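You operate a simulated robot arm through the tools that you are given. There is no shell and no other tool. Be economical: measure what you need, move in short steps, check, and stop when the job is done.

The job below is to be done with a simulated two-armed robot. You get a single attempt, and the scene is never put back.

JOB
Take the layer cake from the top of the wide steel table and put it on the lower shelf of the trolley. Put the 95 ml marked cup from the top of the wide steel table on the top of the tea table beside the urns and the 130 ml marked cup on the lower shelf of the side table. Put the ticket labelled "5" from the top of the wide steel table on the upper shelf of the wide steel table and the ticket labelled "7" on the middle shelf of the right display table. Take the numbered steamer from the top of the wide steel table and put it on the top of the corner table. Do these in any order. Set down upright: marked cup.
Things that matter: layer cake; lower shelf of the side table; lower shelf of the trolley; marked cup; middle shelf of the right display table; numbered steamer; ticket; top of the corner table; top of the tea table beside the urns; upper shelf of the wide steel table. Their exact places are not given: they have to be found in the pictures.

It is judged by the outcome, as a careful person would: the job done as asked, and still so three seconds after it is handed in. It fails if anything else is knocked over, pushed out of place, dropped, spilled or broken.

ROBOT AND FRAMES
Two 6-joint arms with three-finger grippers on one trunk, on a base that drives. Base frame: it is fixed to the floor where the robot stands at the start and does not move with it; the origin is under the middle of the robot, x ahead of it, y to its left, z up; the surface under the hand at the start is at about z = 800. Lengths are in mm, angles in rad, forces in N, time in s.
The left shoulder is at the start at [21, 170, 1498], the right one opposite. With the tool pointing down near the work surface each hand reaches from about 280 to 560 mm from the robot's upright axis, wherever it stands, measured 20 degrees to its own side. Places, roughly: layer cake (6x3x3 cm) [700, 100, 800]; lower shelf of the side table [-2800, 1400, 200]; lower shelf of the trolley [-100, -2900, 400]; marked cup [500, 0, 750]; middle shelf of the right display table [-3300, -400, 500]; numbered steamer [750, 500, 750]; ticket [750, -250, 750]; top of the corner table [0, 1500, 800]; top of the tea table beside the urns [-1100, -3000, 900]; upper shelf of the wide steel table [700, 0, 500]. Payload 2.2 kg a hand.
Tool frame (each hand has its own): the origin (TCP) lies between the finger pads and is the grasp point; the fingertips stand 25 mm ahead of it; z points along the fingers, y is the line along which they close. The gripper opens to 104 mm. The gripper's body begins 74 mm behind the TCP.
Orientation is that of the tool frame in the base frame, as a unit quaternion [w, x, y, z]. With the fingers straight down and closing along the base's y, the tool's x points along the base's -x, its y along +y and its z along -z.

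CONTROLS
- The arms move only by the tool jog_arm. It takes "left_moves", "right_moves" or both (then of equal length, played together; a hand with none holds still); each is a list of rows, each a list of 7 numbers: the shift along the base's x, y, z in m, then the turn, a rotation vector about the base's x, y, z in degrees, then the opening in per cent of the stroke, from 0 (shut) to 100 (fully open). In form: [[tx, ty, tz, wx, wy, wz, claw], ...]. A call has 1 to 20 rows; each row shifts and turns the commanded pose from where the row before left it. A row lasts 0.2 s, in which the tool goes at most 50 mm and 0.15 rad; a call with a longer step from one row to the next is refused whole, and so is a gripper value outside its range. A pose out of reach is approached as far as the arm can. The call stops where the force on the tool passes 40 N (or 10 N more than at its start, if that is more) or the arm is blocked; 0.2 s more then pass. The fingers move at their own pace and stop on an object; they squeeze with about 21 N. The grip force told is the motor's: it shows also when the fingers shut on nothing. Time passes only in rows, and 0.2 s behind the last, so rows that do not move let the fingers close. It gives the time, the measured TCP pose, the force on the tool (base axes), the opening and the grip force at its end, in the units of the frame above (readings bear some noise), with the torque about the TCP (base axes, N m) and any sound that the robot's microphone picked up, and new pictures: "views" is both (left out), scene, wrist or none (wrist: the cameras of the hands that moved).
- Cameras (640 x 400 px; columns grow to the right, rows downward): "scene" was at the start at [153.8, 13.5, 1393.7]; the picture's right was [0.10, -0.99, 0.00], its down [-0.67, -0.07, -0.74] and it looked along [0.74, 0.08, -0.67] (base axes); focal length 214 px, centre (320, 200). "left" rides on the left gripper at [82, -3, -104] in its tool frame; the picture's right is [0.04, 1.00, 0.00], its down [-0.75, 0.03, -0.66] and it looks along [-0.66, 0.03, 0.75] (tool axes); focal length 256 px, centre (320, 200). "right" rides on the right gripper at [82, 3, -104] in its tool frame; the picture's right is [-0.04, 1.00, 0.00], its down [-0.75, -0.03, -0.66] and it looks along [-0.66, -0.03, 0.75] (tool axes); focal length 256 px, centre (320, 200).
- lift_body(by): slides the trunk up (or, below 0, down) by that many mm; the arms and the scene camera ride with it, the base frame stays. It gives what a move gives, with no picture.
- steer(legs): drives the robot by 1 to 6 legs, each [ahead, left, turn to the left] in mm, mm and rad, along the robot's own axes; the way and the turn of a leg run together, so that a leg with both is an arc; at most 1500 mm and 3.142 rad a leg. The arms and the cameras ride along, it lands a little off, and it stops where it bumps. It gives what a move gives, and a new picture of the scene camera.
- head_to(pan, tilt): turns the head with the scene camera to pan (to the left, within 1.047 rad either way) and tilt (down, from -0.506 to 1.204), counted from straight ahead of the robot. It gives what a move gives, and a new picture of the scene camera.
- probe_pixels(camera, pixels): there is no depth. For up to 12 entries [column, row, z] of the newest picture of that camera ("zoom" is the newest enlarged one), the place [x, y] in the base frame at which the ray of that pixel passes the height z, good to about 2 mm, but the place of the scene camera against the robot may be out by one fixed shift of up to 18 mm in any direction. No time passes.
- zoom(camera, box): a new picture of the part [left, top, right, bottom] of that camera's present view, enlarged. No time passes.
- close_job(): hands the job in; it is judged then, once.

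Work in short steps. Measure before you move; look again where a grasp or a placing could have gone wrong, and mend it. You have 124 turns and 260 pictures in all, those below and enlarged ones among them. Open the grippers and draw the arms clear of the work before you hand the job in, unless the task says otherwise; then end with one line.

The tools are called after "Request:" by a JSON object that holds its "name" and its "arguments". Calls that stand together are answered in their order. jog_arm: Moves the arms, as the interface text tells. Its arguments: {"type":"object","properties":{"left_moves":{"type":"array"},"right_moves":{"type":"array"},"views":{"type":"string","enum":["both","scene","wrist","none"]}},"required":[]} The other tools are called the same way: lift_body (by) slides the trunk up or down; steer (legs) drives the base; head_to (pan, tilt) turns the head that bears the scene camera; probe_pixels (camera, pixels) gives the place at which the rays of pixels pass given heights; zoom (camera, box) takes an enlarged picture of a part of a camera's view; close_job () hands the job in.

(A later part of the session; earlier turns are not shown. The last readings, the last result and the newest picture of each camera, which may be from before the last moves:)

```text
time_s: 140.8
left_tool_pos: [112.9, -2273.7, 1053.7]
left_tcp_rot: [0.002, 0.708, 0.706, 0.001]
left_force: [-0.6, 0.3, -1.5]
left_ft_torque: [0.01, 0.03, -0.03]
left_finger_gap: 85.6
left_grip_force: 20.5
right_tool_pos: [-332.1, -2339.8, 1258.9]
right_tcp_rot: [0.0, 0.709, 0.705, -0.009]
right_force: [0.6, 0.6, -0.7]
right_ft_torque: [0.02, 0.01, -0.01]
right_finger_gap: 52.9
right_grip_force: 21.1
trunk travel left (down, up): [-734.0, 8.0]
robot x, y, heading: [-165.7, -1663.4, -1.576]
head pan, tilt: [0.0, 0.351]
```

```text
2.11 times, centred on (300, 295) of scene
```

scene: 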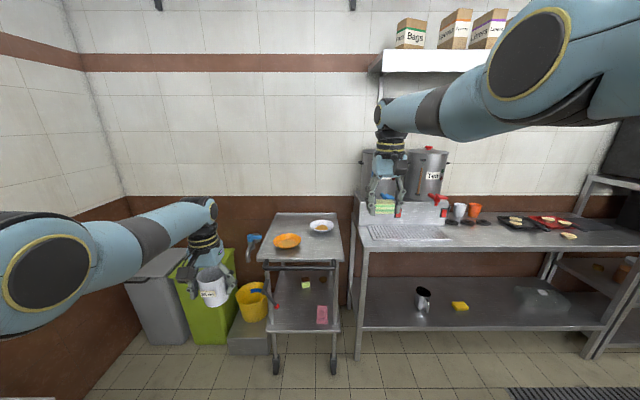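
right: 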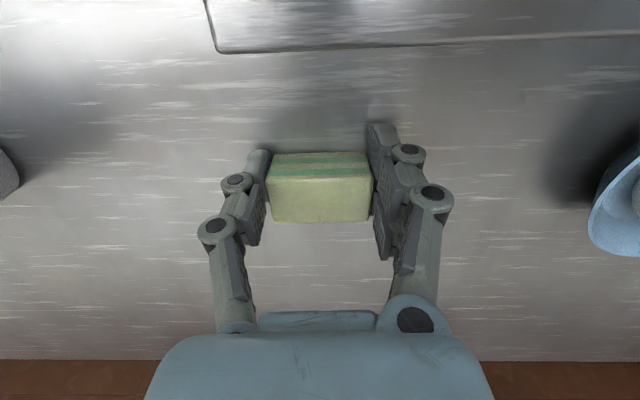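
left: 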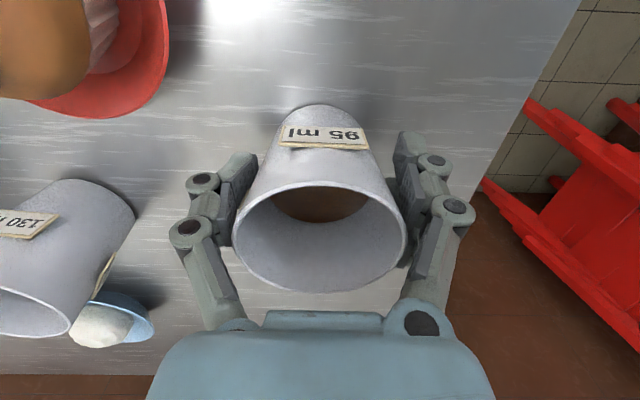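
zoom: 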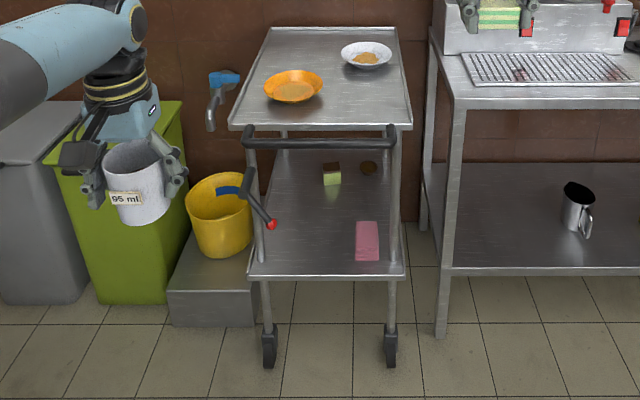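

The trolley's lower shelf is at z≈300; I will set the cup first on the tea table. I check the island's far edge to my right before moving sideways.

Request:
{"name": "head_to", "arguments": {"pan": -1.04, "tilt": 0.6}}

Request:
{"name": "probe_pixels", "arguments": {"camera": "scene", "pixels": [[320, 300, 0], [200, 200, 850]]}}

```text
time_s: 142.1
left_tool_pos: [112.1, -2273.7, 1053.6]
left_tcp_rot: [0.0, 0.708, 0.706, 0.001]
left_force: [-0.6, 0.6, -1.2]
left_ft_torque: [0.03, 0.01, -0.01]
left_finger_gap: 86.0
left_grip_force: 21.5
right_tool_pos: [-332.4, -2338.2, 1260.2]
right_tcp_rot: [-0.001, 0.709, 0.705, -0.011]
right_force: [0.1, 0.2, -0.5]
right_ft_torque: [0.02, 0.02, -0.04]
right_finger_gap: 52.6
right_grip_force: 21.0
trunk travel left (down, up): [-734.0, 8.0]
robot x, y, heading: [-161.6, -1661.9, -1.576]
head pan, tilt: [-1.04, 0.6]
```

scene: 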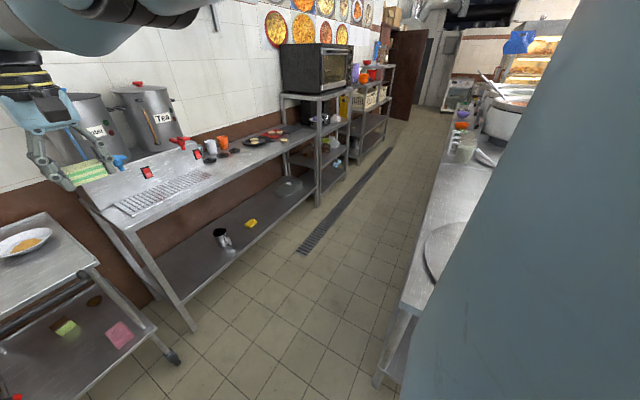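

```text
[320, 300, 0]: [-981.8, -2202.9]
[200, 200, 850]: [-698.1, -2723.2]
```

Request:
{"name": "probe_pixels", "arguments": {"camera": "scene", "pixels": [[378, 385, 0], [408, 300, 850], [465, 165, 850], [193, 330, 0], [320, 205, 0], [212, 183, 870], [262, 158, 870], [235, 172, 870], [245, 165, 870], [225, 160, 870]]}}

Request:
{"name": "zoom", "arguments": {"camera": "scene", "box": [80, 100, 340, 260]}}

```text
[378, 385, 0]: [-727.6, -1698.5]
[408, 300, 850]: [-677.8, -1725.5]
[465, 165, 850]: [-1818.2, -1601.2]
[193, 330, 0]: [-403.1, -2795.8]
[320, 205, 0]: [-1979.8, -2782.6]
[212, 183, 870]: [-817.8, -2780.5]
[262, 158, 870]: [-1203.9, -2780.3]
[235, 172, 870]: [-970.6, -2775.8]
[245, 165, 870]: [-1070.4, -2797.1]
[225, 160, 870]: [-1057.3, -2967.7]
```

```text
2.46 times, centred on (210, 180) of scene
```

zoom: 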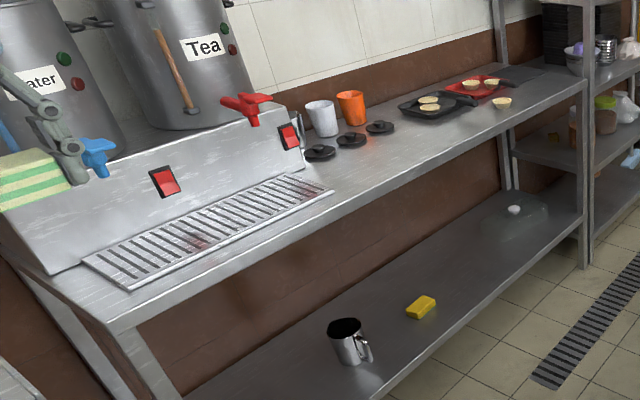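

The lane between island and tea table is clear at y≈-2050. I draw the cup hand inward 70 mm, then drive ahead 390 and right 1120.

Request:
{"name": "jog_arm", "arguments": {"left_moves": [[-0.03, 0, 0, 0, 0, 0, 40], [-0.03, 0, 0, 0, 0, 0, 40], [-0.01, 0, 0, 0, 0, 0, 40]], "views": "none"}}

Request:
{"name": "steer", "arguments": {"legs": [[390, 0, 0], [0, -1120, 0]]}}

Request:
{"name": "head_to", "arguments": {"pan": 0.0, "tilt": 0.75}}

```text
time_s: 142.9
left_tool_pos: [40.8, -2272.9, 1056.1]
left_tcp_rot: [0.002, 0.709, 0.706, 0.0]
left_force: [-0.6, -0.1, -2.0]
left_ft_torque: [0.0, 0.04, -0.02]
left_finger_gap: 86.0
left_grip_force: 21.1
right_tool_pos: [-332.1, -2338.8, 1259.6]
right_tcp_rot: [-0.001, 0.709, 0.705, -0.01]
right_force: [-0.2, -0.7, -1.0]
right_ft_torque: [0.04, -0.04, -0.02]
right_finger_gap: 52.6
right_grip_force: 21.2
trunk travel left (down, up): [-734.0, 8.0]
robot x, y, heading: [-163.4, -1663.3, -1.573]
head pan, tilt: [-1.04, 0.6]
```

```text
time_s: 150.6
left_tool_pos: [-1095.8, -2648.7, 1054.7]
left_tcp_rot: [0.001, 0.716, 0.698, 0.001]
left_force: [0.5, -0.2, -1.4]
left_ft_torque: [0.03, -0.05, -0.05]
left_finger_gap: 86.1
left_grip_force: 21.1
right_tool_pos: [-1470.0, -2704.9, 1259.8]
right_tcp_rot: [-0.001, 0.716, 0.698, -0.011]
right_force: [0.2, 0.4, -0.5]
right_ft_torque: [0.02, 0.0, 0.03]
right_finger_gap: 52.9
right_grip_force: 21.2
trunk travel left (down, up): [-734.0, 8.0]
robot x, y, heading: [-1290.0, -2032.9, -1.59]
head pan, tilt: [-1.04, 0.6]
```

scene: 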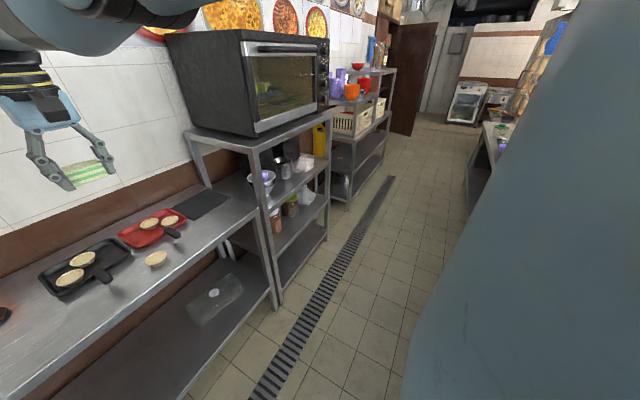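

```text
time_s: 151.9
left_tool_pos: [-1095.2, -2648.3, 1053.6]
left_tcp_rot: [0.001, 0.715, 0.699, 0.001]
left_force: [-0.1, -0.2, -0.8]
left_ft_torque: [-0.03, 0.02, 0.01]
left_finger_gap: 85.9
left_grip_force: 21.6
right_tool_pos: [-1470.5, -2706.4, 1259.6]
right_tcp_rot: [-0.001, 0.716, 0.698, -0.01]
right_force: [0.1, 0.4, -1.3]
right_ft_torque: [0.0, 0.0, -0.01]
right_finger_gap: 53.0
right_grip_force: 20.9
trunk travel left (down, up): [-734.0, 8.0]
robot x, y, heading: [-1288.6, -2031.1, -1.593]
head pan, tilt: [0.0, 0.75]
```

scene: 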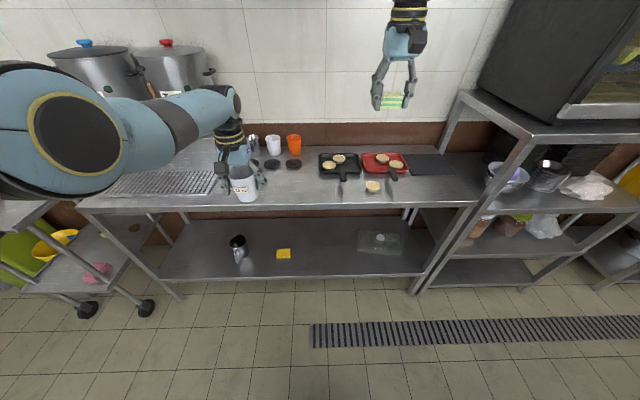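

Request:
{"name": "probe_pixels", "arguments": {"camera": "scene", "pixels": [[300, 206, 850], [300, 206, 880], [310, 185, 865], [293, 164, 865], [322, 172, 865], [275, 164, 865], [467, 203, 865], [180, 298, 0], [416, 292, 0], [218, 185, 865], [480, 110, 1250], [372, 188, 865]]}}

```text
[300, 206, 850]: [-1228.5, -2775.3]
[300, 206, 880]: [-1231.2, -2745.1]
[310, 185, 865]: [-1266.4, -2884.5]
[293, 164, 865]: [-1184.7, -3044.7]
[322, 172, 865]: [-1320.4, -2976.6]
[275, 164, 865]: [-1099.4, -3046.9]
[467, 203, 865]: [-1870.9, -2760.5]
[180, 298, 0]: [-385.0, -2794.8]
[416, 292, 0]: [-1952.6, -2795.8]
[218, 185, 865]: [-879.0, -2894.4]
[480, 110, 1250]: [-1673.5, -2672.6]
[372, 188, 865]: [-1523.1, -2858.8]
```

The tea-table top is about z 850; a free spot is at (-1100,-2865), clear of the discs and tray. I advance 215 mm, then lower with the trunk.

Request:
{"name": "steer", "arguments": {"legs": [[215, 0, 0]]}}

Request:
{"name": "lift_body", "arguments": {"by": -130}}

Request:
{"name": "jog_arm", "arguments": {"left_moves": [[0, 0, 0, 0, 0, 0, 40]]}}

```text
time_s: 153.6
left_tool_pos: [-1103.5, -2864.5, 1054.5]
left_tcp_rot: [0.001, 0.717, 0.697, 0.0]
left_force: [-0.1, 0.5, -0.5]
left_ft_torque: [0.02, 0.03, 0.0]
left_finger_gap: 85.9
left_grip_force: 20.7
right_tool_pos: [-1477.0, -2920.4, 1261.2]
right_tcp_rot: [-0.001, 0.717, 0.697, -0.011]
right_force: [-0.1, -1.4, -0.9]
right_ft_torque: [0.03, 0.01, 0.03]
right_finger_gap: 52.8
right_grip_force: 20.8
trunk travel left (down, up): [-734.0, 8.0]
robot x, y, heading: [-1293.5, -2246.5, -1.596]
head pan, tilt: [0.0, 0.75]
```

scene: 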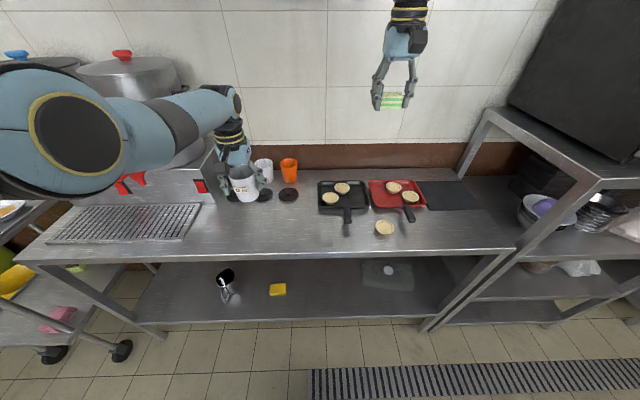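

```text
time_s: 155.2
left_tool_pos: [-1103.1, -2864.7, 924.6]
left_tcp_rot: [0.001, 0.717, 0.697, 0.002]
left_force: [-0.5, 0.6, -1.1]
left_ft_torque: [0.01, 0.01, 0.01]
left_finger_gap: 86.0
left_grip_force: 21.0
right_tool_pos: [-1476.9, -2920.3, 1131.0]
right_tcp_rot: [0.0, 0.717, 0.697, -0.01]
right_force: [0.1, 0.2, -0.5]
right_ft_torque: [0.0, 0.05, 0.0]
right_finger_gap: 52.7
right_grip_force: 21.3
trunk travel left (down, up): [-604.0, 138.0]
robot x, y, heading: [-1295.4, -2242.4, -1.596]
head pan, tilt: [0.0, 0.75]
```

```text
time_s: 155.6
left_tool_pos: [-1104.1, -2865.6, 923.3]
left_tcp_rot: [0.0, 0.717, 0.697, 0.001]
left_force: [-0.6, 0.3, -1.5]
left_ft_torque: [-0.02, -0.01, 0.01]
left_finger_gap: 86.1
left_grip_force: 20.6
right_tool_pos: [-1476.3, -2921.0, 1131.2]
right_tcp_rot: [-0.001, 0.717, 0.697, -0.011]
right_force: [-0.5, -1.0, -0.9]
right_ft_torque: [0.0, 0.0, -0.01]
right_finger_gap: 52.7
right_grip_force: 20.9
trunk travel left (down, up): [-604.0, 138.0]
robot x, y, heading: [-1296.6, -2246.5, -1.596]
head pan, tilt: [0.0, 0.75]
```

scene: 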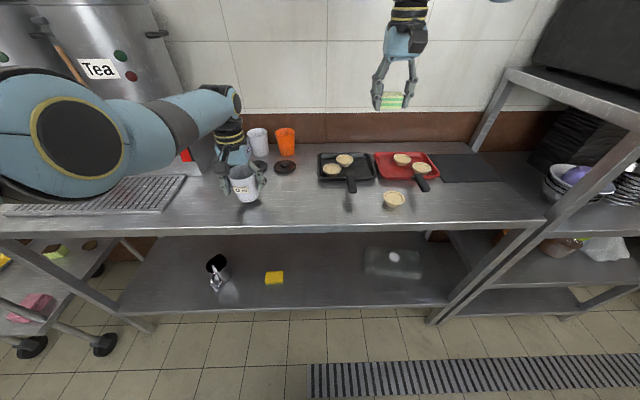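
left: 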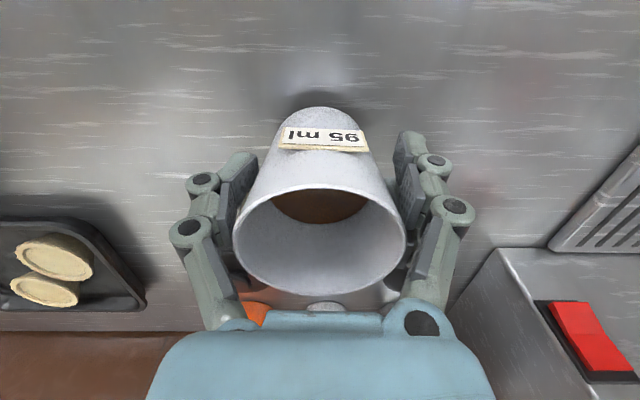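

Clear around the cup. I lower on in small steps until contact.

Request:
{"name": "lift_body", "arguments": {"by": -18}}

Request:
{"name": "lift_body", "arguments": {"by": -4}}

Request:
{"name": "lift_body", "arguments": {"by": -3}}

```text
time_s: 156.2
left_tool_pos: [-1103.1, -2863.8, 907.1]
left_tcp_rot: [0.001, 0.716, 0.698, 0.001]
left_force: [-1.3, -0.2, 6.2]
left_ft_torque: [0.12, 0.03, 0.03]
left_finger_gap: 86.0
left_grip_force: 21.3
right_tool_pos: [-1476.6, -2921.0, 1112.7]
right_tcp_rot: [-0.001, 0.717, 0.697, -0.011]
right_force: [0.3, -0.4, -0.9]
right_ft_torque: [0.05, 0.01, -0.01]
right_finger_gap: 52.7
right_grip_force: 20.9
trunk travel left (down, up): [-586.0, 156.0]
robot x, y, heading: [-1290.9, -2251.0, -1.594]
head pan, tilt: [0.0, 0.75]
```

```text
time_s: 156.8
left_tool_pos: [-1103.0, -2863.7, 903.9]
left_tcp_rot: [0.002, 0.717, 0.697, 0.0]
left_force: [0.6, -2.8, 13.1]
left_ft_torque: [-0.21, -0.01, 0.02]
left_finger_gap: 85.6
left_grip_force: 20.6
right_tool_pos: [-1476.8, -2918.9, 1109.8]
right_tcp_rot: [-0.001, 0.717, 0.697, -0.01]
right_force: [-1.0, -0.7, -0.5]
right_ft_torque: [-0.02, 0.02, 0.0]
right_finger_gap: 52.8
right_grip_force: 20.5
trunk travel left (down, up): [-582.0, 160.0]
robot x, y, heading: [-1293.9, -2244.5, -1.599]
head pan, tilt: [0.0, 0.75]
```

```text
time_s: 157.3
left_tool_pos: [-1102.9, -2863.8, 900.1]
left_tcp_rot: [0.001, 0.717, 0.697, 0.002]
left_force: [1.1, -1.6, 11.2]
left_ft_torque: [0.04, -0.04, 0.03]
left_finger_gap: 84.6
left_grip_force: 20.5
right_tool_pos: [-1476.5, -2918.4, 1106.1]
right_tcp_rot: [-0.001, 0.717, 0.697, -0.011]
right_force: [0.6, -0.3, -0.2]
right_ft_torque: [0.02, 0.06, 0.03]
right_finger_gap: 52.7
right_grip_force: 21.1
trunk travel left (down, up): [-579.0, 163.0]
robot x, y, heading: [-1291.6, -2245.2, -1.599]
head pan, tilt: [0.0, 0.75]
```

The cup stands on the table (contact about 12 N). I open and raise clear.

Request:
{"name": "jog_arm", "arguments": {"left_moves": [[0, 0, 0, 0, 0, 0, 85], [0, 0, 0, 0, 0, 0, 92], [0, 0, 0, 0, 0, 0, 100], [0, 0, 0, 0, 0, 0, 100]], "views": "wrist"}}

Request:
{"name": "lift_body", "arguments": {"by": 160}}

Request:
{"name": "steer", "arguments": {"legs": [[-200, 0, 0.025]]}}

```text
time_s: 158.3
left_tool_pos: [-1103.2, -2863.2, 898.5]
left_tcp_rot: [0.0, 0.717, 0.697, 0.0]
left_force: [0.7, -0.1, -0.3]
left_ft_torque: [0.01, 0.02, 0.0]
left_finger_gap: 103.9
left_grip_force: 0.0
right_tool_pos: [-1477.1, -2920.1, 1106.2]
right_tcp_rot: [-0.001, 0.717, 0.697, -0.011]
right_force: [-0.9, -0.4, -0.3]
right_ft_torque: [0.0, -0.03, -0.02]
right_finger_gap: 53.0
right_grip_force: 21.7
trunk travel left (down, up): [-579.0, 163.0]
robot x, y, heading: [-1295.1, -2245.4, -1.599]
head pan, tilt: [0.0, 0.75]
```

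left: 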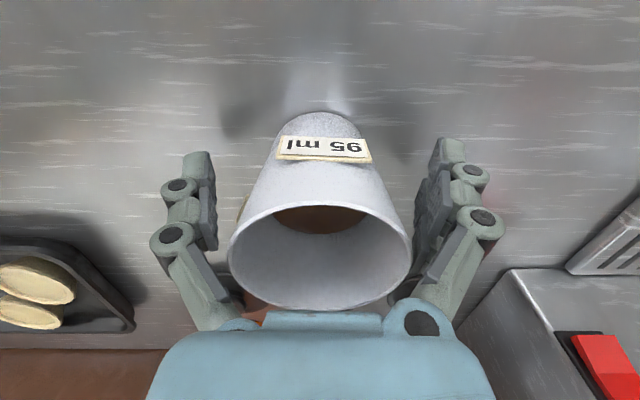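

```text
time_s: 160.1
left_tool_pos: [-1102.9, -2864.5, 1059.8]
left_tcp_rot: [0.001, 0.717, 0.697, 0.0]
left_force: [-0.9, 0.6, 0.4]
left_ft_torque: [0.0, -0.05, 0.0]
left_finger_gap: 104.1
left_grip_force: 0.0
right_tool_pos: [-1476.4, -2919.8, 1265.1]
right_tcp_rot: [-0.001, 0.717, 0.697, -0.011]
right_force: [-0.2, 0.1, -0.7]
right_ft_torque: [-0.01, -0.05, -0.01]
right_finger_gap: 52.8
right_grip_force: 21.4
trunk travel left (down, up): [-739.0, 3.0]
robot x, y, heading: [-1291.3, -2249.8, -1.6]
head pan, tilt: [0.0, 0.75]
```

```text
time_s: 161.7
left_tool_pos: [-1086.3, -2663.6, 1059.6]
left_tcp_rot: [0.001, 0.709, 0.705, 0.001]
left_force: [-0.5, -0.5, -0.6]
left_ft_torque: [-0.03, 0.01, 0.0]
left_finger_gap: 103.9
left_grip_force: 0.1
right_tool_pos: [-1459.0, -2727.7, 1265.3]
right_tcp_rot: [-0.001, 0.71, 0.704, -0.01]
right_force: [0.4, -0.6, -1.2]
right_ft_torque: [-0.01, -0.03, 0.0]
right_finger_gap: 52.8
right_grip_force: 21.0
trunk travel left (down, up): [-739.0, 3.0]
robot x, y, heading: [-1290.9, -2053.2, -1.575]
head pan, tilt: [0.0, 0.75]
```

scene: 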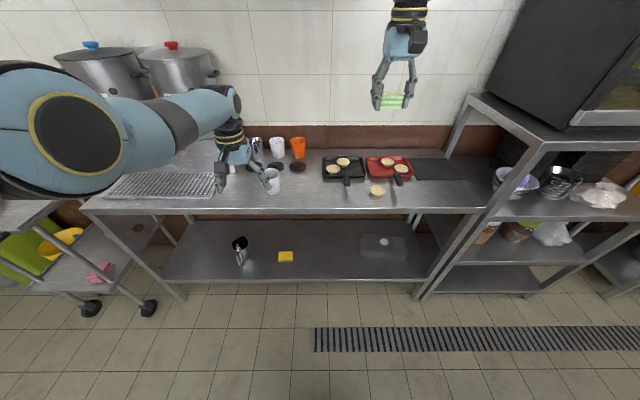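

The cup stands upright on the tea table. For the cake I raise the left hand well up, strafe left 1150 mm, and look left for clearance.

Request:
{"name": "jog_arm", "arguments": {"left_moves": [[0, 0, 0.045, 0, 0, 0, 100], [0, 0, 0.045, 0, 0, 0, 100], [0, 0, 0.045, 0, 0, 0, 100], [0, 0, 0.045, 0, 0, 0, 100], [0, 0, 0.045, 0, 0, 0, 100], [0, 0, 0.045, 0, 0, 0, 100], [0, 0, 0.045, 0, 0, 0, 100], [0, 0, 0.045, 0, 0, 0, 100], [0, 0, 0.045, 0, 0, 0, 100], [0, 0, 0.045, 0, 0, 0, 100]], "views": "none"}}

Request:
{"name": "steer", "arguments": {"legs": [[0, 1180, 0]]}}

Request:
{"name": "head_to", "arguments": {"pan": 0.5, "tilt": 0.75}}

```text
time_s: 163.9
left_tool_pos: [-1088.0, -2710.2, 1493.3]
left_tcp_rot: [0.001, 0.709, 0.705, 0.001]
left_force: [0.0, -0.2, -0.4]
left_ft_torque: [-0.01, -0.01, 0.03]
left_finger_gap: 104.1
left_grip_force: 0.1
left hand out of reach, approached as far as the arm can: row 5, 6, 7, 8, 9
right_tool_pos: [-1458.5, -2726.0, 1267.3]
right_tcp_rot: [0.001, 0.709, 0.705, -0.011]
right_force: [0.4, 0.6, -0.5]
right_ft_torque: [0.0, 0.01, -0.01]
right_finger_gap: 52.7
right_grip_force: 20.8
trunk travel left (down, up): [-739.0, 3.0]
robot x, y, heading: [-1289.4, -2050.6, -1.576]
head pan, tilt: [0.0, 0.75]
```

```text
time_s: 169.8
left_tool_pos: [59.8, -2745.4, 1491.5]
left_tcp_rot: [0.003, 0.722, 0.692, 0.0]
left_force: [0.2, -0.2, 0.4]
left_ft_torque: [0.01, -0.02, 0.02]
left_finger_gap: 103.9
left_grip_force: 0.0
right_tool_pos: [-310.1, -2748.9, 1265.9]
right_tcp_rot: [-0.001, 0.722, 0.692, -0.01]
right_force: [-0.1, -0.2, -1.4]
right_ft_torque: [0.05, 0.03, 0.0]
right_finger_gap: 52.9
right_grip_force: 21.4
trunk travel left (down, up): [-739.0, 3.0]
robot x, y, heading: [-119.9, -2077.3, -1.611]
head pan, tilt: [0.0, 0.75]
```

scene: 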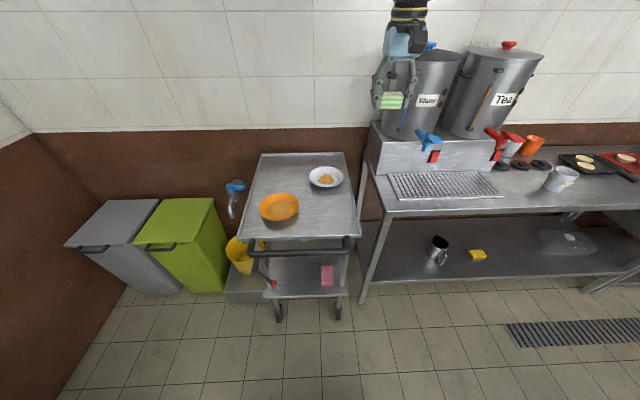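

```text
time_s: 170.8
left_tool_pos: [59.8, -2746.4, 1491.7]
left_tcp_rot: [0.001, 0.722, 0.692, 0.001]
left_force: [-0.2, -0.1, 0.2]
left_ft_torque: [-0.02, -0.04, 0.01]
left_finger_gap: 104.1
left_grip_force: 0.2
right_tool_pos: [-310.9, -2748.2, 1265.0]
right_tcp_rot: [-0.001, 0.722, 0.691, -0.01]
right_force: [0.4, 0.5, 0.0]
right_ft_torque: [0.02, 0.0, -0.01]
right_finger_gap: 53.0
right_grip_force: 21.2
trunk travel left (down, up): [-739.0, 3.0]
robot x, y, heading: [-113.7, -2074.9, -1.613]
head pan, tilt: [0.499, 0.75]
```

scene: 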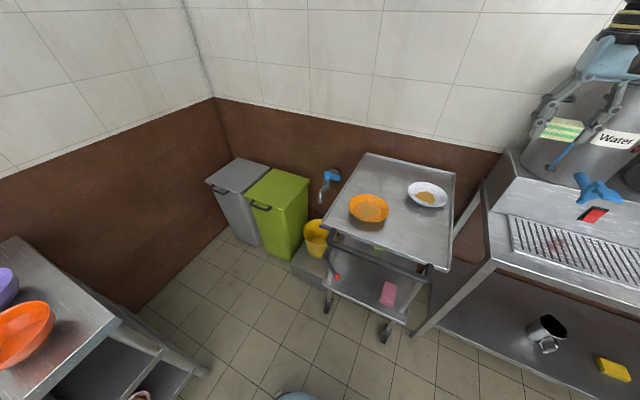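

Request:
{"name": "probe_pixels", "arguments": {"camera": "scene", "pixels": [[208, 372, 0], [120, 322, 850], [328, 308, 0], [384, 340, 0], [332, 283, 300], [404, 325, 300], [330, 232, 800], [450, 268, 800], [332, 240, 760], [430, 285, 760], [387, 293, 310], [336, 277, 400]]}}

Request:
{"name": "zoom", "arguments": {"camera": "scene", "box": [290, 150, 470, 350]}}

```text
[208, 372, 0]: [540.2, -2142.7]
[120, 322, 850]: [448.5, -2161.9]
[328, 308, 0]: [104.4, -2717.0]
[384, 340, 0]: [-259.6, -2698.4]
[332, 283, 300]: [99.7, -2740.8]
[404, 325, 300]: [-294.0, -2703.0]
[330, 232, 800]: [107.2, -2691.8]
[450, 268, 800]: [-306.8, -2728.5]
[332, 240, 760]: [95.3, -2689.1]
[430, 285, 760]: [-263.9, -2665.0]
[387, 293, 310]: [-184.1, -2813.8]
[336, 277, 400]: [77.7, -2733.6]
```

```text
2.00 times, centred on (380, 250) of scene
```

zoom: 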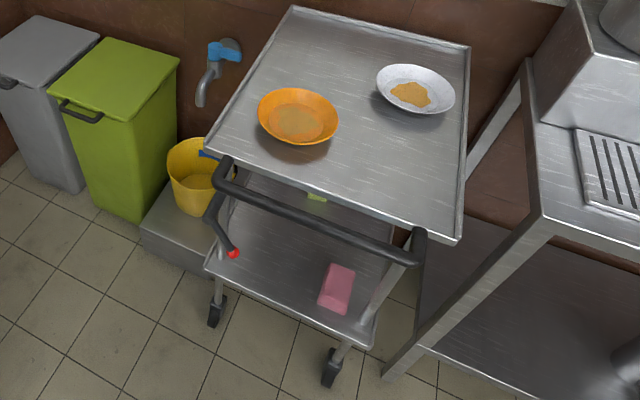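

The lane is clear and the trolley's handle bar sticks out to y≈-2650 at z≈750. I back to y≈-1875 in line with the shelf and lower the trunk fully before entering under the bar.

Request:
{"name": "steer", "arguments": {"legs": [[0, 0, 0.042], [-200, 222, 0]]}}

Request:
{"name": "lift_body", "arguments": {"by": -720}}

Request:
{"name": "jog_arm", "arguments": {"left_moves": [[0, 0.03, 0.03, 0, 0, 0, 100], [0, 0.03, 0.03, 0, 0, 0, 100], [0, 0.03, 0.03, 0, 0, 0, 100], [0, 0.02, 0.03, 0, 0, 0, 100]], "right_moves": [[0, 0.012, -0.04, 0, 0, 0, 20], [0, 0.012, -0.04, 0, 0, 0, 20], [0, 0.012, -0.04, 0, 0, 0, 20], [0, 0.012, -0.02, 0, 0, 0, 20]], "views": "wrist"}}

Request:
{"name": "head_to", "arguments": {"pan": 0.0, "tilt": 0.3}}

```text
time_s: 173.2
left_tool_pos: [311.8, -2538.8, 1491.6]
left_tcp_rot: [0.002, 0.708, 0.706, 0.001]
left_force: [0.5, -0.3, 0.2]
left_ft_torque: [0.0, 0.01, 0.02]
left_finger_gap: 103.8
left_grip_force: 0.0
right_tool_pos: [-59.5, -2555.8, 1264.9]
right_tcp_rot: [-0.001, 0.708, 0.706, -0.01]
right_force: [-0.2, -0.7, -0.9]
right_ft_torque: [0.05, 0.01, 0.01]
right_finger_gap: 53.1
right_grip_force: 21.1
trunk travel left (down, up): [-739.0, 3.0]
robot x, y, heading: [109.9, -1880.8, -1.572]
head pan, tilt: [0.499, 0.75]
```

scene: 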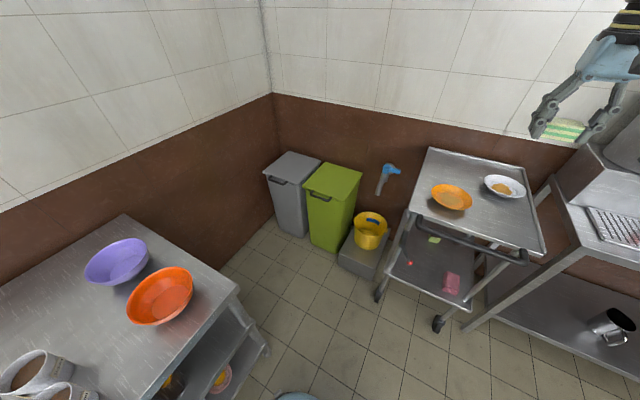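

```text
refused: -720 is not a number from -400 to 400
```

```text
time_s: 174.2
left_tool_pos: [306.5, -2503.1, 1599.7]
left_tcp_rot: [0.0, 0.708, 0.707, 0.002]
left_force: [0.3, -0.1, 0.3]
left_ft_torque: [0.01, -0.06, 0.02]
left_finger_gap: 103.9
left_grip_force: 0.0
left hand out of reach, approached as far as the arm can: row 1, 2, 3, 4
right_tool_pos: [-59.5, -2511.1, 1124.9]
right_tcp_rot: [-0.001, 0.708, 0.706, -0.01]
right_force: [-0.7, -0.5, -0.5]
right_ft_torque: [0.04, -0.01, -0.03]
right_finger_gap: 52.9
right_grip_force: 21.5
trunk travel left (down, up): [-739.0, 3.0]
robot x, y, heading: [110.5, -1878.2, -1.573]
head pan, tilt: [0.499, 0.75]
```

right: 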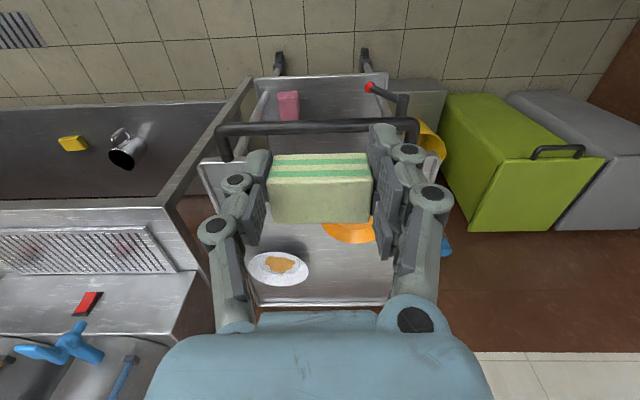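
left: 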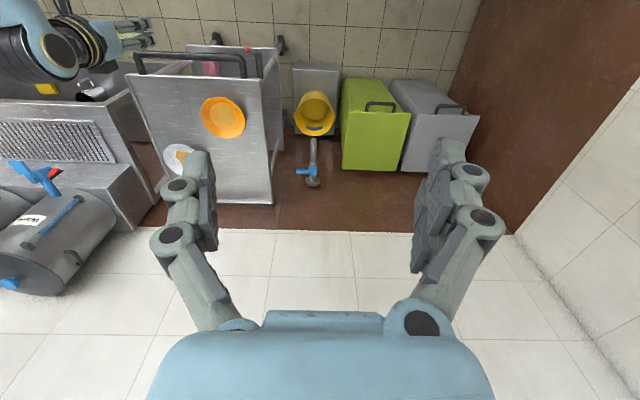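

```text
time_s: 175.2
left_tool_pos: [306.4, -2503.5, 1600.3]
left_tcp_rot: [-0.001, 0.708, 0.706, 0.001]
left_force: [-0.1, 0.2, 0.6]
left_ft_torque: [-0.03, -0.02, 0.0]
left_finger_gap: 104.0
left_grip_force: 0.0
right_tool_pos: [-57.6, -2509.2, 1126.8]
right_tcp_rot: [-0.001, 0.708, 0.706, -0.011]
right_force: [0.3, 0.8, -0.7]
right_ft_torque: [0.02, 0.04, -0.02]
right_finger_gap: 52.8
right_grip_force: 21.0
trunk travel left (down, up): [-739.0, 3.0]
robot x, y, heading: [103.7, -1875.1, -1.572]
head pan, tilt: [0.0, 0.3]
```

scene: 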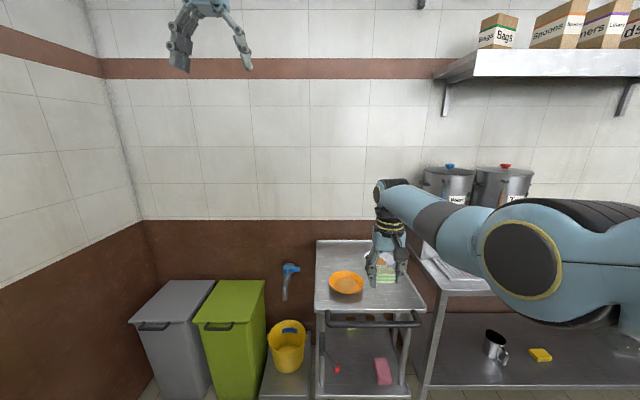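

The trunk lowers at most 400 mm per call; I go down in two calls in front of the handle bar.

Request:
{"name": "lift_body", "arguments": {"by": -400}}

Request:
{"name": "lift_body", "arguments": {"by": -320}}

Request:
{"name": "jog_arm", "arguments": {"right_moves": [[0, 0, -0.02, 0, 0, 0, 20], [0, 0, -0.02, 0, 0, 0, 20]]}}

```text
time_s: 179.0
left_tool_pos: [307.4, -2527.9, 1142.1]
left_tcp_rot: [-0.031, 0.708, 0.705, 0.034]
left_force: [0.6, 0.0, 0.1]
left_ft_torque: [0.0, 0.0, 0.0]
left_finger_gap: 103.7
left_grip_force: 0.1
right_tool_pos: [-57.7, -2508.0, 725.5]
right_tcp_rot: [-0.001, 0.708, 0.706, -0.01]
right_force: [-0.5, -0.4, -0.6]
right_ft_torque: [-0.05, -0.01, 0.04]
right_finger_gap: 52.7
right_grip_force: 21.6
trunk travel left (down, up): [-339.0, 403.0]
robot x, y, heading: [107.6, -1880.6, -1.571]
head pan, tilt: [0.0, 0.3]
```

```text
time_s: 182.2
left_tool_pos: [307.7, -2576.6, 599.5]
left_tcp_rot: [-0.16, 0.689, 0.688, 0.162]
left_force: [0.0, 0.9, 0.3]
left_ft_torque: [0.01, -0.02, 0.03]
left_finger_gap: 104.0
left_grip_force: 0.0
right_tool_pos: [-57.6, -2508.3, 404.6]
right_tcp_rot: [0.0, 0.708, 0.706, -0.012]
right_force: [0.0, 1.4, 0.0]
right_ft_torque: [0.03, -0.03, 0.04]
right_finger_gap: 52.5
right_grip_force: 21.7
trunk travel left (down, up): [-19.0, 723.0]
robot x, y, heading: [103.9, -1877.4, -1.572]
head pan, tilt: [0.0, 0.3]
```

```text
time_s: 182.8
left_tool_pos: [306.3, -2577.4, 598.5]
left_tcp_rot: [-0.161, 0.689, 0.688, 0.162]
left_force: [0.7, -0.2, -0.3]
left_ft_torque: [0.01, 0.01, -0.01]
left_finger_gap: 103.9
left_grip_force: 0.0
right_tool_pos: [-60.0, -2506.3, 365.7]
right_tcp_rot: [-0.001, 0.708, 0.706, -0.01]
right_force: [0.0, -0.5, 0.3]
right_ft_torque: [0.0, 0.01, 0.04]
right_finger_gap: 52.6
right_grip_force: 20.8
trunk travel left (down, up): [-19.0, 723.0]
robot x, y, heading: [108.8, -1877.7, -1.571]
head pan, tilt: [0.0, 0.3]
```

scene: 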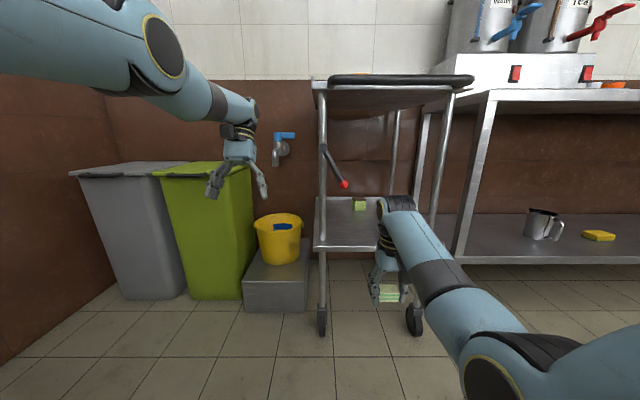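
right: 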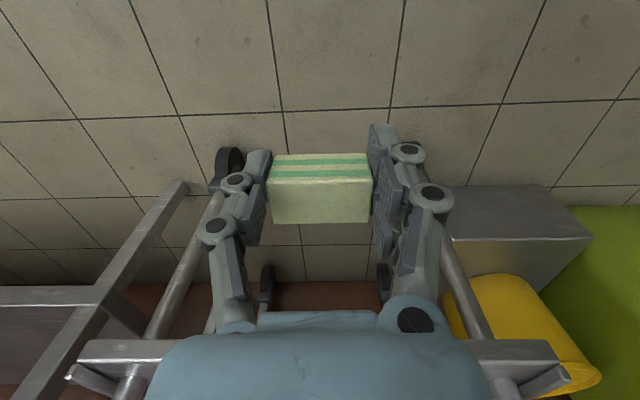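

The left hand has dropped to z≈600 and must be raised before I go in; I raise it and measure the shelf height.

Request:
{"name": "jog_arm", "arguments": {"left_moves": [[0, 0.01, 0.045, 0, 0, 0, 100], [0, 0.01, 0.045, 0, 0, 0, 100], [0, 0.01, 0.045, 0, 0, 0, 100], [0, 0.01, 0.045, 0, 0, 0, 100], [0, 0.01, 0.045, 0, 0, 0, 100], [0, 0.01, 0.045, 0, 0, 0, 100]], "views": "scene"}}

Request:
{"name": "probe_pixels", "arguments": {"camera": "scene", "pixels": [[330, 247, 300], [330, 247, 320], [330, 247, 340], [330, 247, 360], [322, 332, 0], [415, 332, 0], [359, 210, 320], [345, 186, 480]]}}

```text
time_s: 184.2
left_tool_pos: [307.2, -2576.3, 599.8]
left_tcp_rot: [-0.161, 0.689, 0.688, 0.162]
left_force: [0.4, 0.3, 0.2]
left_ft_torque: [0.04, 0.0, 0.0]
left_finger_gap: 104.0
left_grip_force: 0.1
left hand out of reach, approached as far as the arm can: row 1, 2, 3, 4, 5, 6
right_tool_pos: [-60.0, -2506.4, 365.9]
right_tcp_rot: [-0.001, 0.708, 0.706, -0.011]
right_force: [1.0, 0.8, -0.9]
right_ft_torque: [0.02, 0.0, -0.03]
right_finger_gap: 52.6
right_grip_force: 20.9
trunk travel left (down, up): [-19.0, 723.0]
robot x, y, heading: [107.2, -1880.9, -1.574]
head pan, tilt: [0.0, 0.3]
```

scene: 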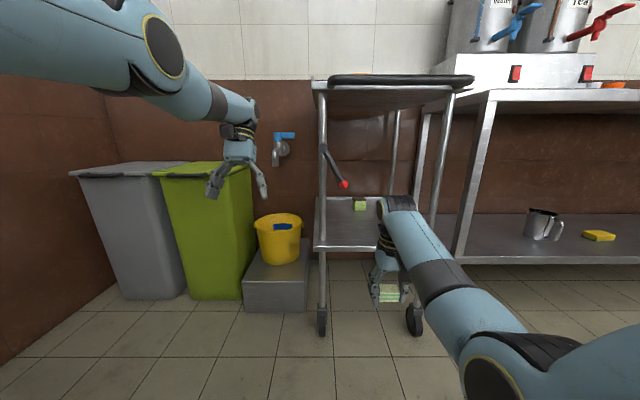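

```text
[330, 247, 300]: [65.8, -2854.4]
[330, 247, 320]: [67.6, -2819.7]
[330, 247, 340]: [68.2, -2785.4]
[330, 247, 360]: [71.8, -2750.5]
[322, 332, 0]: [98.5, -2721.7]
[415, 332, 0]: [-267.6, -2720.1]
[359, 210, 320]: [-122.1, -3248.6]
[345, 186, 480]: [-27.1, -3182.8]
```

Consistent estimates put the shelf at z≈375-385, so I raise the right hand 90 mm; the left arm is overstretched, so I turn its tool back and pull in.

Request:
{"name": "jog_arm", "arguments": {"left_moves": [[0, 0.03, 0, -8, 0, 0, 100], [0, 0.03, 0, -8, 0, 0, 100], [0, 0.02, 0.02, -8, 0, 0, 100], [0, 0.0, 0.045, 0, 0, 0, 100], [0, 0.0, 0.045, 0, 0, 0, 100], [0, 0.0, 0.045, 0, 0, 0, 100], [0, 0, 0.045, 0, 0, 0, 100], [0, 0, 0.045, 0, 0, 0, 100]], "right_moves": [[0, 0, 0.03, 0, 0, 0, 20], [0, 0, 0.03, 0, 0, 0, 20], [0, 0, 0.03, 0, 0, 0, 20], [0, 0, 0, 0, 0, 0, 20], [0, 0, 0, 0, 0, 0, 20], [0, 0, 0, 0, 0, 0, 20], [0, 0, 0, 0, 0, 0, 20], [0, 0, 0, 0, 0, 0, 20]], "views": "scene"}}

```text
time_s: 186.0
left_tool_pos: [293.5, -2623.5, 831.9]
left_tcp_rot: [-0.012, 0.707, 0.707, 0.015]
left_force: [-0.2, -0.3, 0.0]
left_ft_torque: [0.0, 0.01, 0.0]
left_finger_gap: 104.0
left_grip_force: 0.1
left hand out of reach, approached as far as the arm can: row 1, 2, 3, 5, 6, 7, 8
right_tool_pos: [-61.2, -2510.6, 446.4]
right_tcp_rot: [0.0, 0.709, 0.705, -0.012]
right_force: [0.3, 0.0, 0.1]
right_ft_torque: [-0.03, -0.03, 0.0]
right_finger_gap: 52.8
right_grip_force: 21.8
right hand out of reach, approached as far as the arm can: row 3
trunk travel left (down, up): [-19.0, 723.0]
robot x, y, heading: [109.1, -1877.9, -1.57]
head pan, tilt: [0.0, 0.3]
```

scene: 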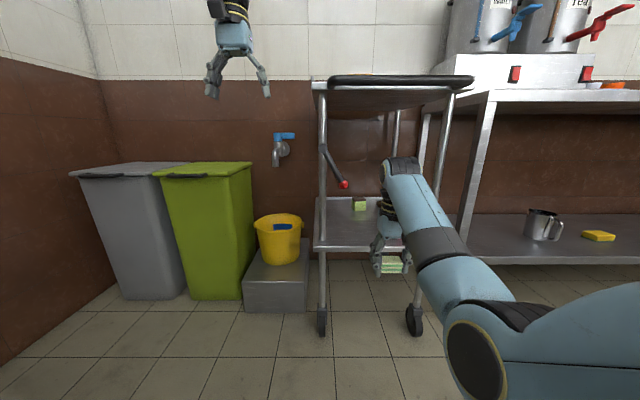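

Left is clear above. I drive in 150 mm and check with the right wrist camera.

Request:
{"name": "steer", "arguments": {"legs": [[150, 0, 0]]}}

Request:
{"name": "jog_arm", "arguments": {"right_moves": [[0, 0, 0, 0, 0, 0, 20]], "views": "wrist"}}

```text
time_s: 187.3
left_tool_pos: [299.2, -2774.5, 829.7]
left_tcp_rot: [-0.012, 0.706, 0.708, 0.015]
left_force: [0.4, -0.6, -0.5]
left_ft_torque: [0.0, -0.05, -0.01]
left_finger_gap: 103.7
left_grip_force: 0.0
right_tool_pos: [-57.1, -2664.5, 443.9]
right_tcp_rot: [0.0, 0.706, 0.709, -0.011]
right_force: [-0.4, -0.1, -1.5]
right_ft_torque: [0.01, -0.02, 0.01]
right_finger_gap: 53.0
right_grip_force: 21.1
trunk travel left (down, up): [-19.0, 723.0]
robot x, y, heading: [108.6, -2029.1, -1.562]
head pan, tilt: [0.0, 0.3]
```

scene: 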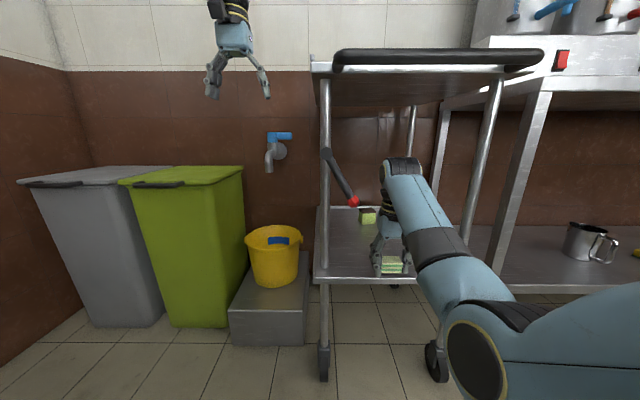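

```text
time_s: 187.7
left_tool_pos: [300.0, -2775.2, 830.6]
left_tcp_rot: [-0.012, 0.706, 0.708, 0.015]
left_force: [-0.2, -0.2, 0.1]
left_ft_torque: [-0.02, -0.01, 0.03]
left_finger_gap: 103.9
left_grip_force: 0.0
right_tool_pos: [-56.3, -2663.1, 444.7]
right_tcp_rot: [0.001, 0.705, 0.709, -0.012]
right_force: [-0.2, -0.4, -0.4]
right_ft_torque: [-0.01, 0.0, 0.02]
right_finger_gap: 52.9
right_grip_force: 21.2
trunk travel left (down, up): [-19.0, 723.0]
robot x, y, heading: [111.5, -2031.0, -1.568]
head pan, tilt: [0.0, 0.3]
```

right: 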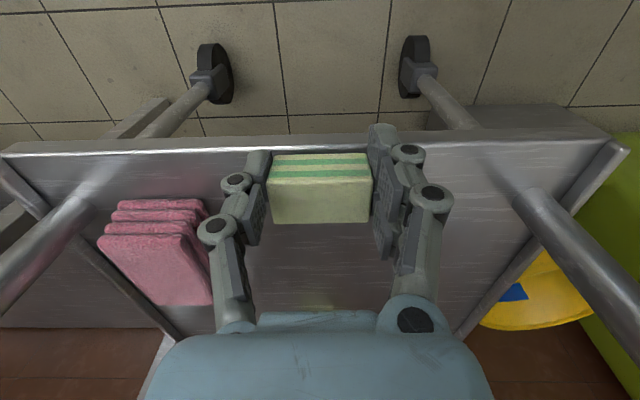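

Request:
{"name": "probe_pixels", "arguments": {"camera": "right", "pixels": [[320, 150, 370], [320, 150, 385], [205, 215, 400], [213, 300, 385], [325, 305, 385]]}}

Request:
{"name": "probe_pixels", "arguments": {"camera": "scene", "pixels": [[367, 223, 380], [340, 276, 380], [340, 276, 370], [325, 372, 0]]}}

```text
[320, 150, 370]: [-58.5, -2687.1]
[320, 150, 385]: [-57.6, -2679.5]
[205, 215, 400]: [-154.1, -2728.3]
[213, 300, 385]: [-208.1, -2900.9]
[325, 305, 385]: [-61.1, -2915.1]
```

```text
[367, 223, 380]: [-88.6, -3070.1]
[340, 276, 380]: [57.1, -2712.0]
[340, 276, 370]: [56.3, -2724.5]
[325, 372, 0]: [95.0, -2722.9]
```

The edge is at y≈-2685, z≈375, and the pink stack stays 50 mm away. I go 85 mm further and lower.

Request:
{"name": "steer", "arguments": {"legs": [[85, 0, 0]]}}

Request:
{"name": "jog_arm", "arguments": {"right_moves": [[0, 0, -0.015, 0, 0, 0, 20], [0, 0, -0.01, 0, 0, 0, 20], [0, 0, -0.005, 0, 0, 0, 20], [0, 0, 0, 0, 0, 0, 20]], "views": "wrist"}}

Request:
{"name": "jog_arm", "arguments": {"right_moves": [[0, 0, -0.004, 0, 0, 0, 20], [0, 0, 0, 0, 0, 0, 20]], "views": "none"}}

Request:
{"name": "jog_arm", "arguments": {"right_moves": [[0, 0, -0.004, 0, 0, 0, 20], [0, 0, 0, 0, 0, 0, 20]], "views": "none"}}

```text
time_s: 188.8
left_tool_pos: [303.8, -2859.6, 829.5]
left_tcp_rot: [-0.012, 0.704, 0.71, 0.015]
left_force: [-0.7, -0.1, 0.2]
left_ft_torque: [0.01, 0.0, -0.03]
left_finger_gap: 104.1
left_grip_force: 0.1
right_tool_pos: [-53.8, -2750.5, 444.1]
right_tcp_rot: [0.0, 0.704, 0.71, -0.011]
right_force: [0.1, -0.5, 0.6]
right_ft_torque: [0.0, -0.01, 0.0]
right_finger_gap: 52.8
right_grip_force: 21.1
trunk travel left (down, up): [-19.0, 723.0]
robot x, y, heading: [108.2, -2114.8, -1.56]
head pan, tilt: [0.0, 0.3]
```

scene: 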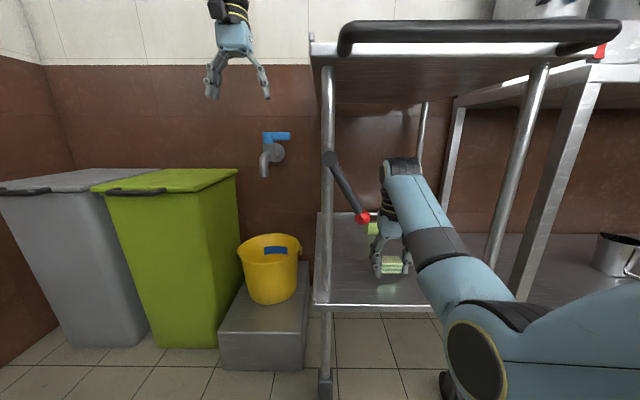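

```text
time_s: 189.5
left_tool_pos: [302.8, -2856.0, 832.3]
left_tcp_rot: [-0.012, 0.704, 0.71, 0.013]
left_force: [0.2, 0.2, -1.0]
left_ft_torque: [0.01, 0.02, -0.03]
left_finger_gap: 104.0
left_grip_force: 0.1
right_tool_pos: [-52.5, -2750.7, 426.5]
right_tcp_rot: [0.005, 0.704, 0.71, -0.014]
right_force: [-0.1, 13.4, 27.9]
right_ft_torque: [0.6, -0.62, 0.27]
right_finger_gap: 53.6
right_grip_force: 21.6
trunk travel left (down, up): [-19.0, 723.0]
robot x, y, heading: [104.8, -2111.6, -1.566]
head pan, tilt: [0.0, 0.3]
stopped in row 3 (right hand): the force on the tool passed its limit at 45 N (the readings are from after the stop); the commanded pose is now the measured one
```

right: 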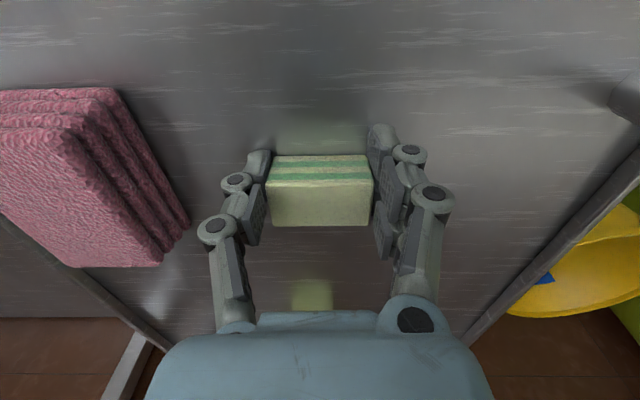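

```text
time_s: 189.9
left_tool_pos: [302.0, -2856.9, 831.7]
left_tcp_rot: [-0.013, 0.705, 0.709, 0.014]
left_force: [-0.1, 0.1, -0.3]
left_ft_torque: [-0.01, -0.03, -0.02]
left_finger_gap: 104.0
left_grip_force: 0.0
right_tool_pos: [-52.5, -2752.4, 426.5]
right_tcp_rot: [0.006, 0.705, 0.709, -0.015]
right_force: [0.2, 12.3, 23.0]
right_ft_torque: [0.57, -0.45, 0.22]
right_finger_gap: 54.1
right_grip_force: 21.1
trunk travel left (down, up): [-19.0, 723.0]
robot x, y, heading: [112.1, -2110.6, -1.563]
head pan, tilt: [0.0, 0.3]
stopped in row 1 (right hand): the force on the tool passed its limit at 44 N (the readings are from after the stop); the commanded pose is now the measured one
```

```text
time_s: 190.2
left_tool_pos: [301.6, -2857.2, 831.6]
left_tcp_rot: [-0.012, 0.706, 0.708, 0.014]
left_force: [0.3, 0.6, 0.0]
left_ft_torque: [-0.03, 0.0, 0.05]
left_finger_gap: 104.0
left_grip_force: 0.0
right_tool_pos: [-53.8, -2752.2, 425.9]
right_tcp_rot: [0.008, 0.704, 0.71, -0.015]
right_force: [-0.5, 11.9, 22.7]
right_ft_torque: [0.58, -0.48, 0.25]
right_finger_gap: 53.5
right_grip_force: 21.5
trunk travel left (down, up): [-19.0, 723.0]
robot x, y, heading: [107.3, -2113.7, -1.563]
head pan, tilt: [0.0, 0.3]
stopped in row 1 (right hand): the force on the tool passed its limit at 44 N (the readings are from after the stop); the commanded pose is now the measured one
```

The cake rests on the shelf (shelf z≈398, 23 N). I ease up 1 mm, open moderately and lift out.

Request:
{"name": "jog_arm", "arguments": {"right_moves": [[0, 0, 0.001, 0, 0, 0, 20], [0, 0, 0, 0, 0, 0, 58], [0, 0, 0, 0, 0, 0, 68], [0, 0, 0, 0, 0, 0, 72], [0, 0, 0, 0, 0, 0, 72]], "views": "wrist"}}

```text
time_s: 191.4
left_tool_pos: [302.4, -2858.3, 830.8]
left_tcp_rot: [-0.013, 0.705, 0.709, 0.015]
left_force: [-0.3, -0.5, 0.4]
left_ft_torque: [0.0, 0.01, 0.01]
left_finger_gap: 104.2
left_grip_force: 0.2
right_tool_pos: [-54.9, -2753.1, 423.8]
right_tcp_rot: [0.007, 0.704, 0.71, -0.014]
right_force: [-1.8, 0.1, 6.6]
right_ft_torque: [0.05, -0.07, 0.0]
right_finger_gap: 75.6
right_grip_force: 0.1
trunk travel left (down, up): [-19.0, 723.0]
robot x, y, heading: [106.9, -2111.4, -1.562]
head pan, tilt: [0.0, 0.3]
```

right: 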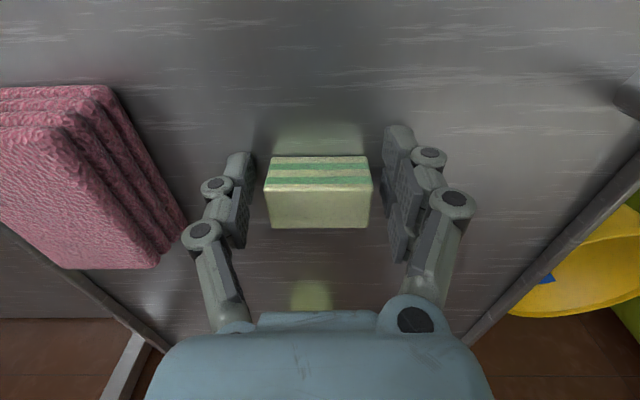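

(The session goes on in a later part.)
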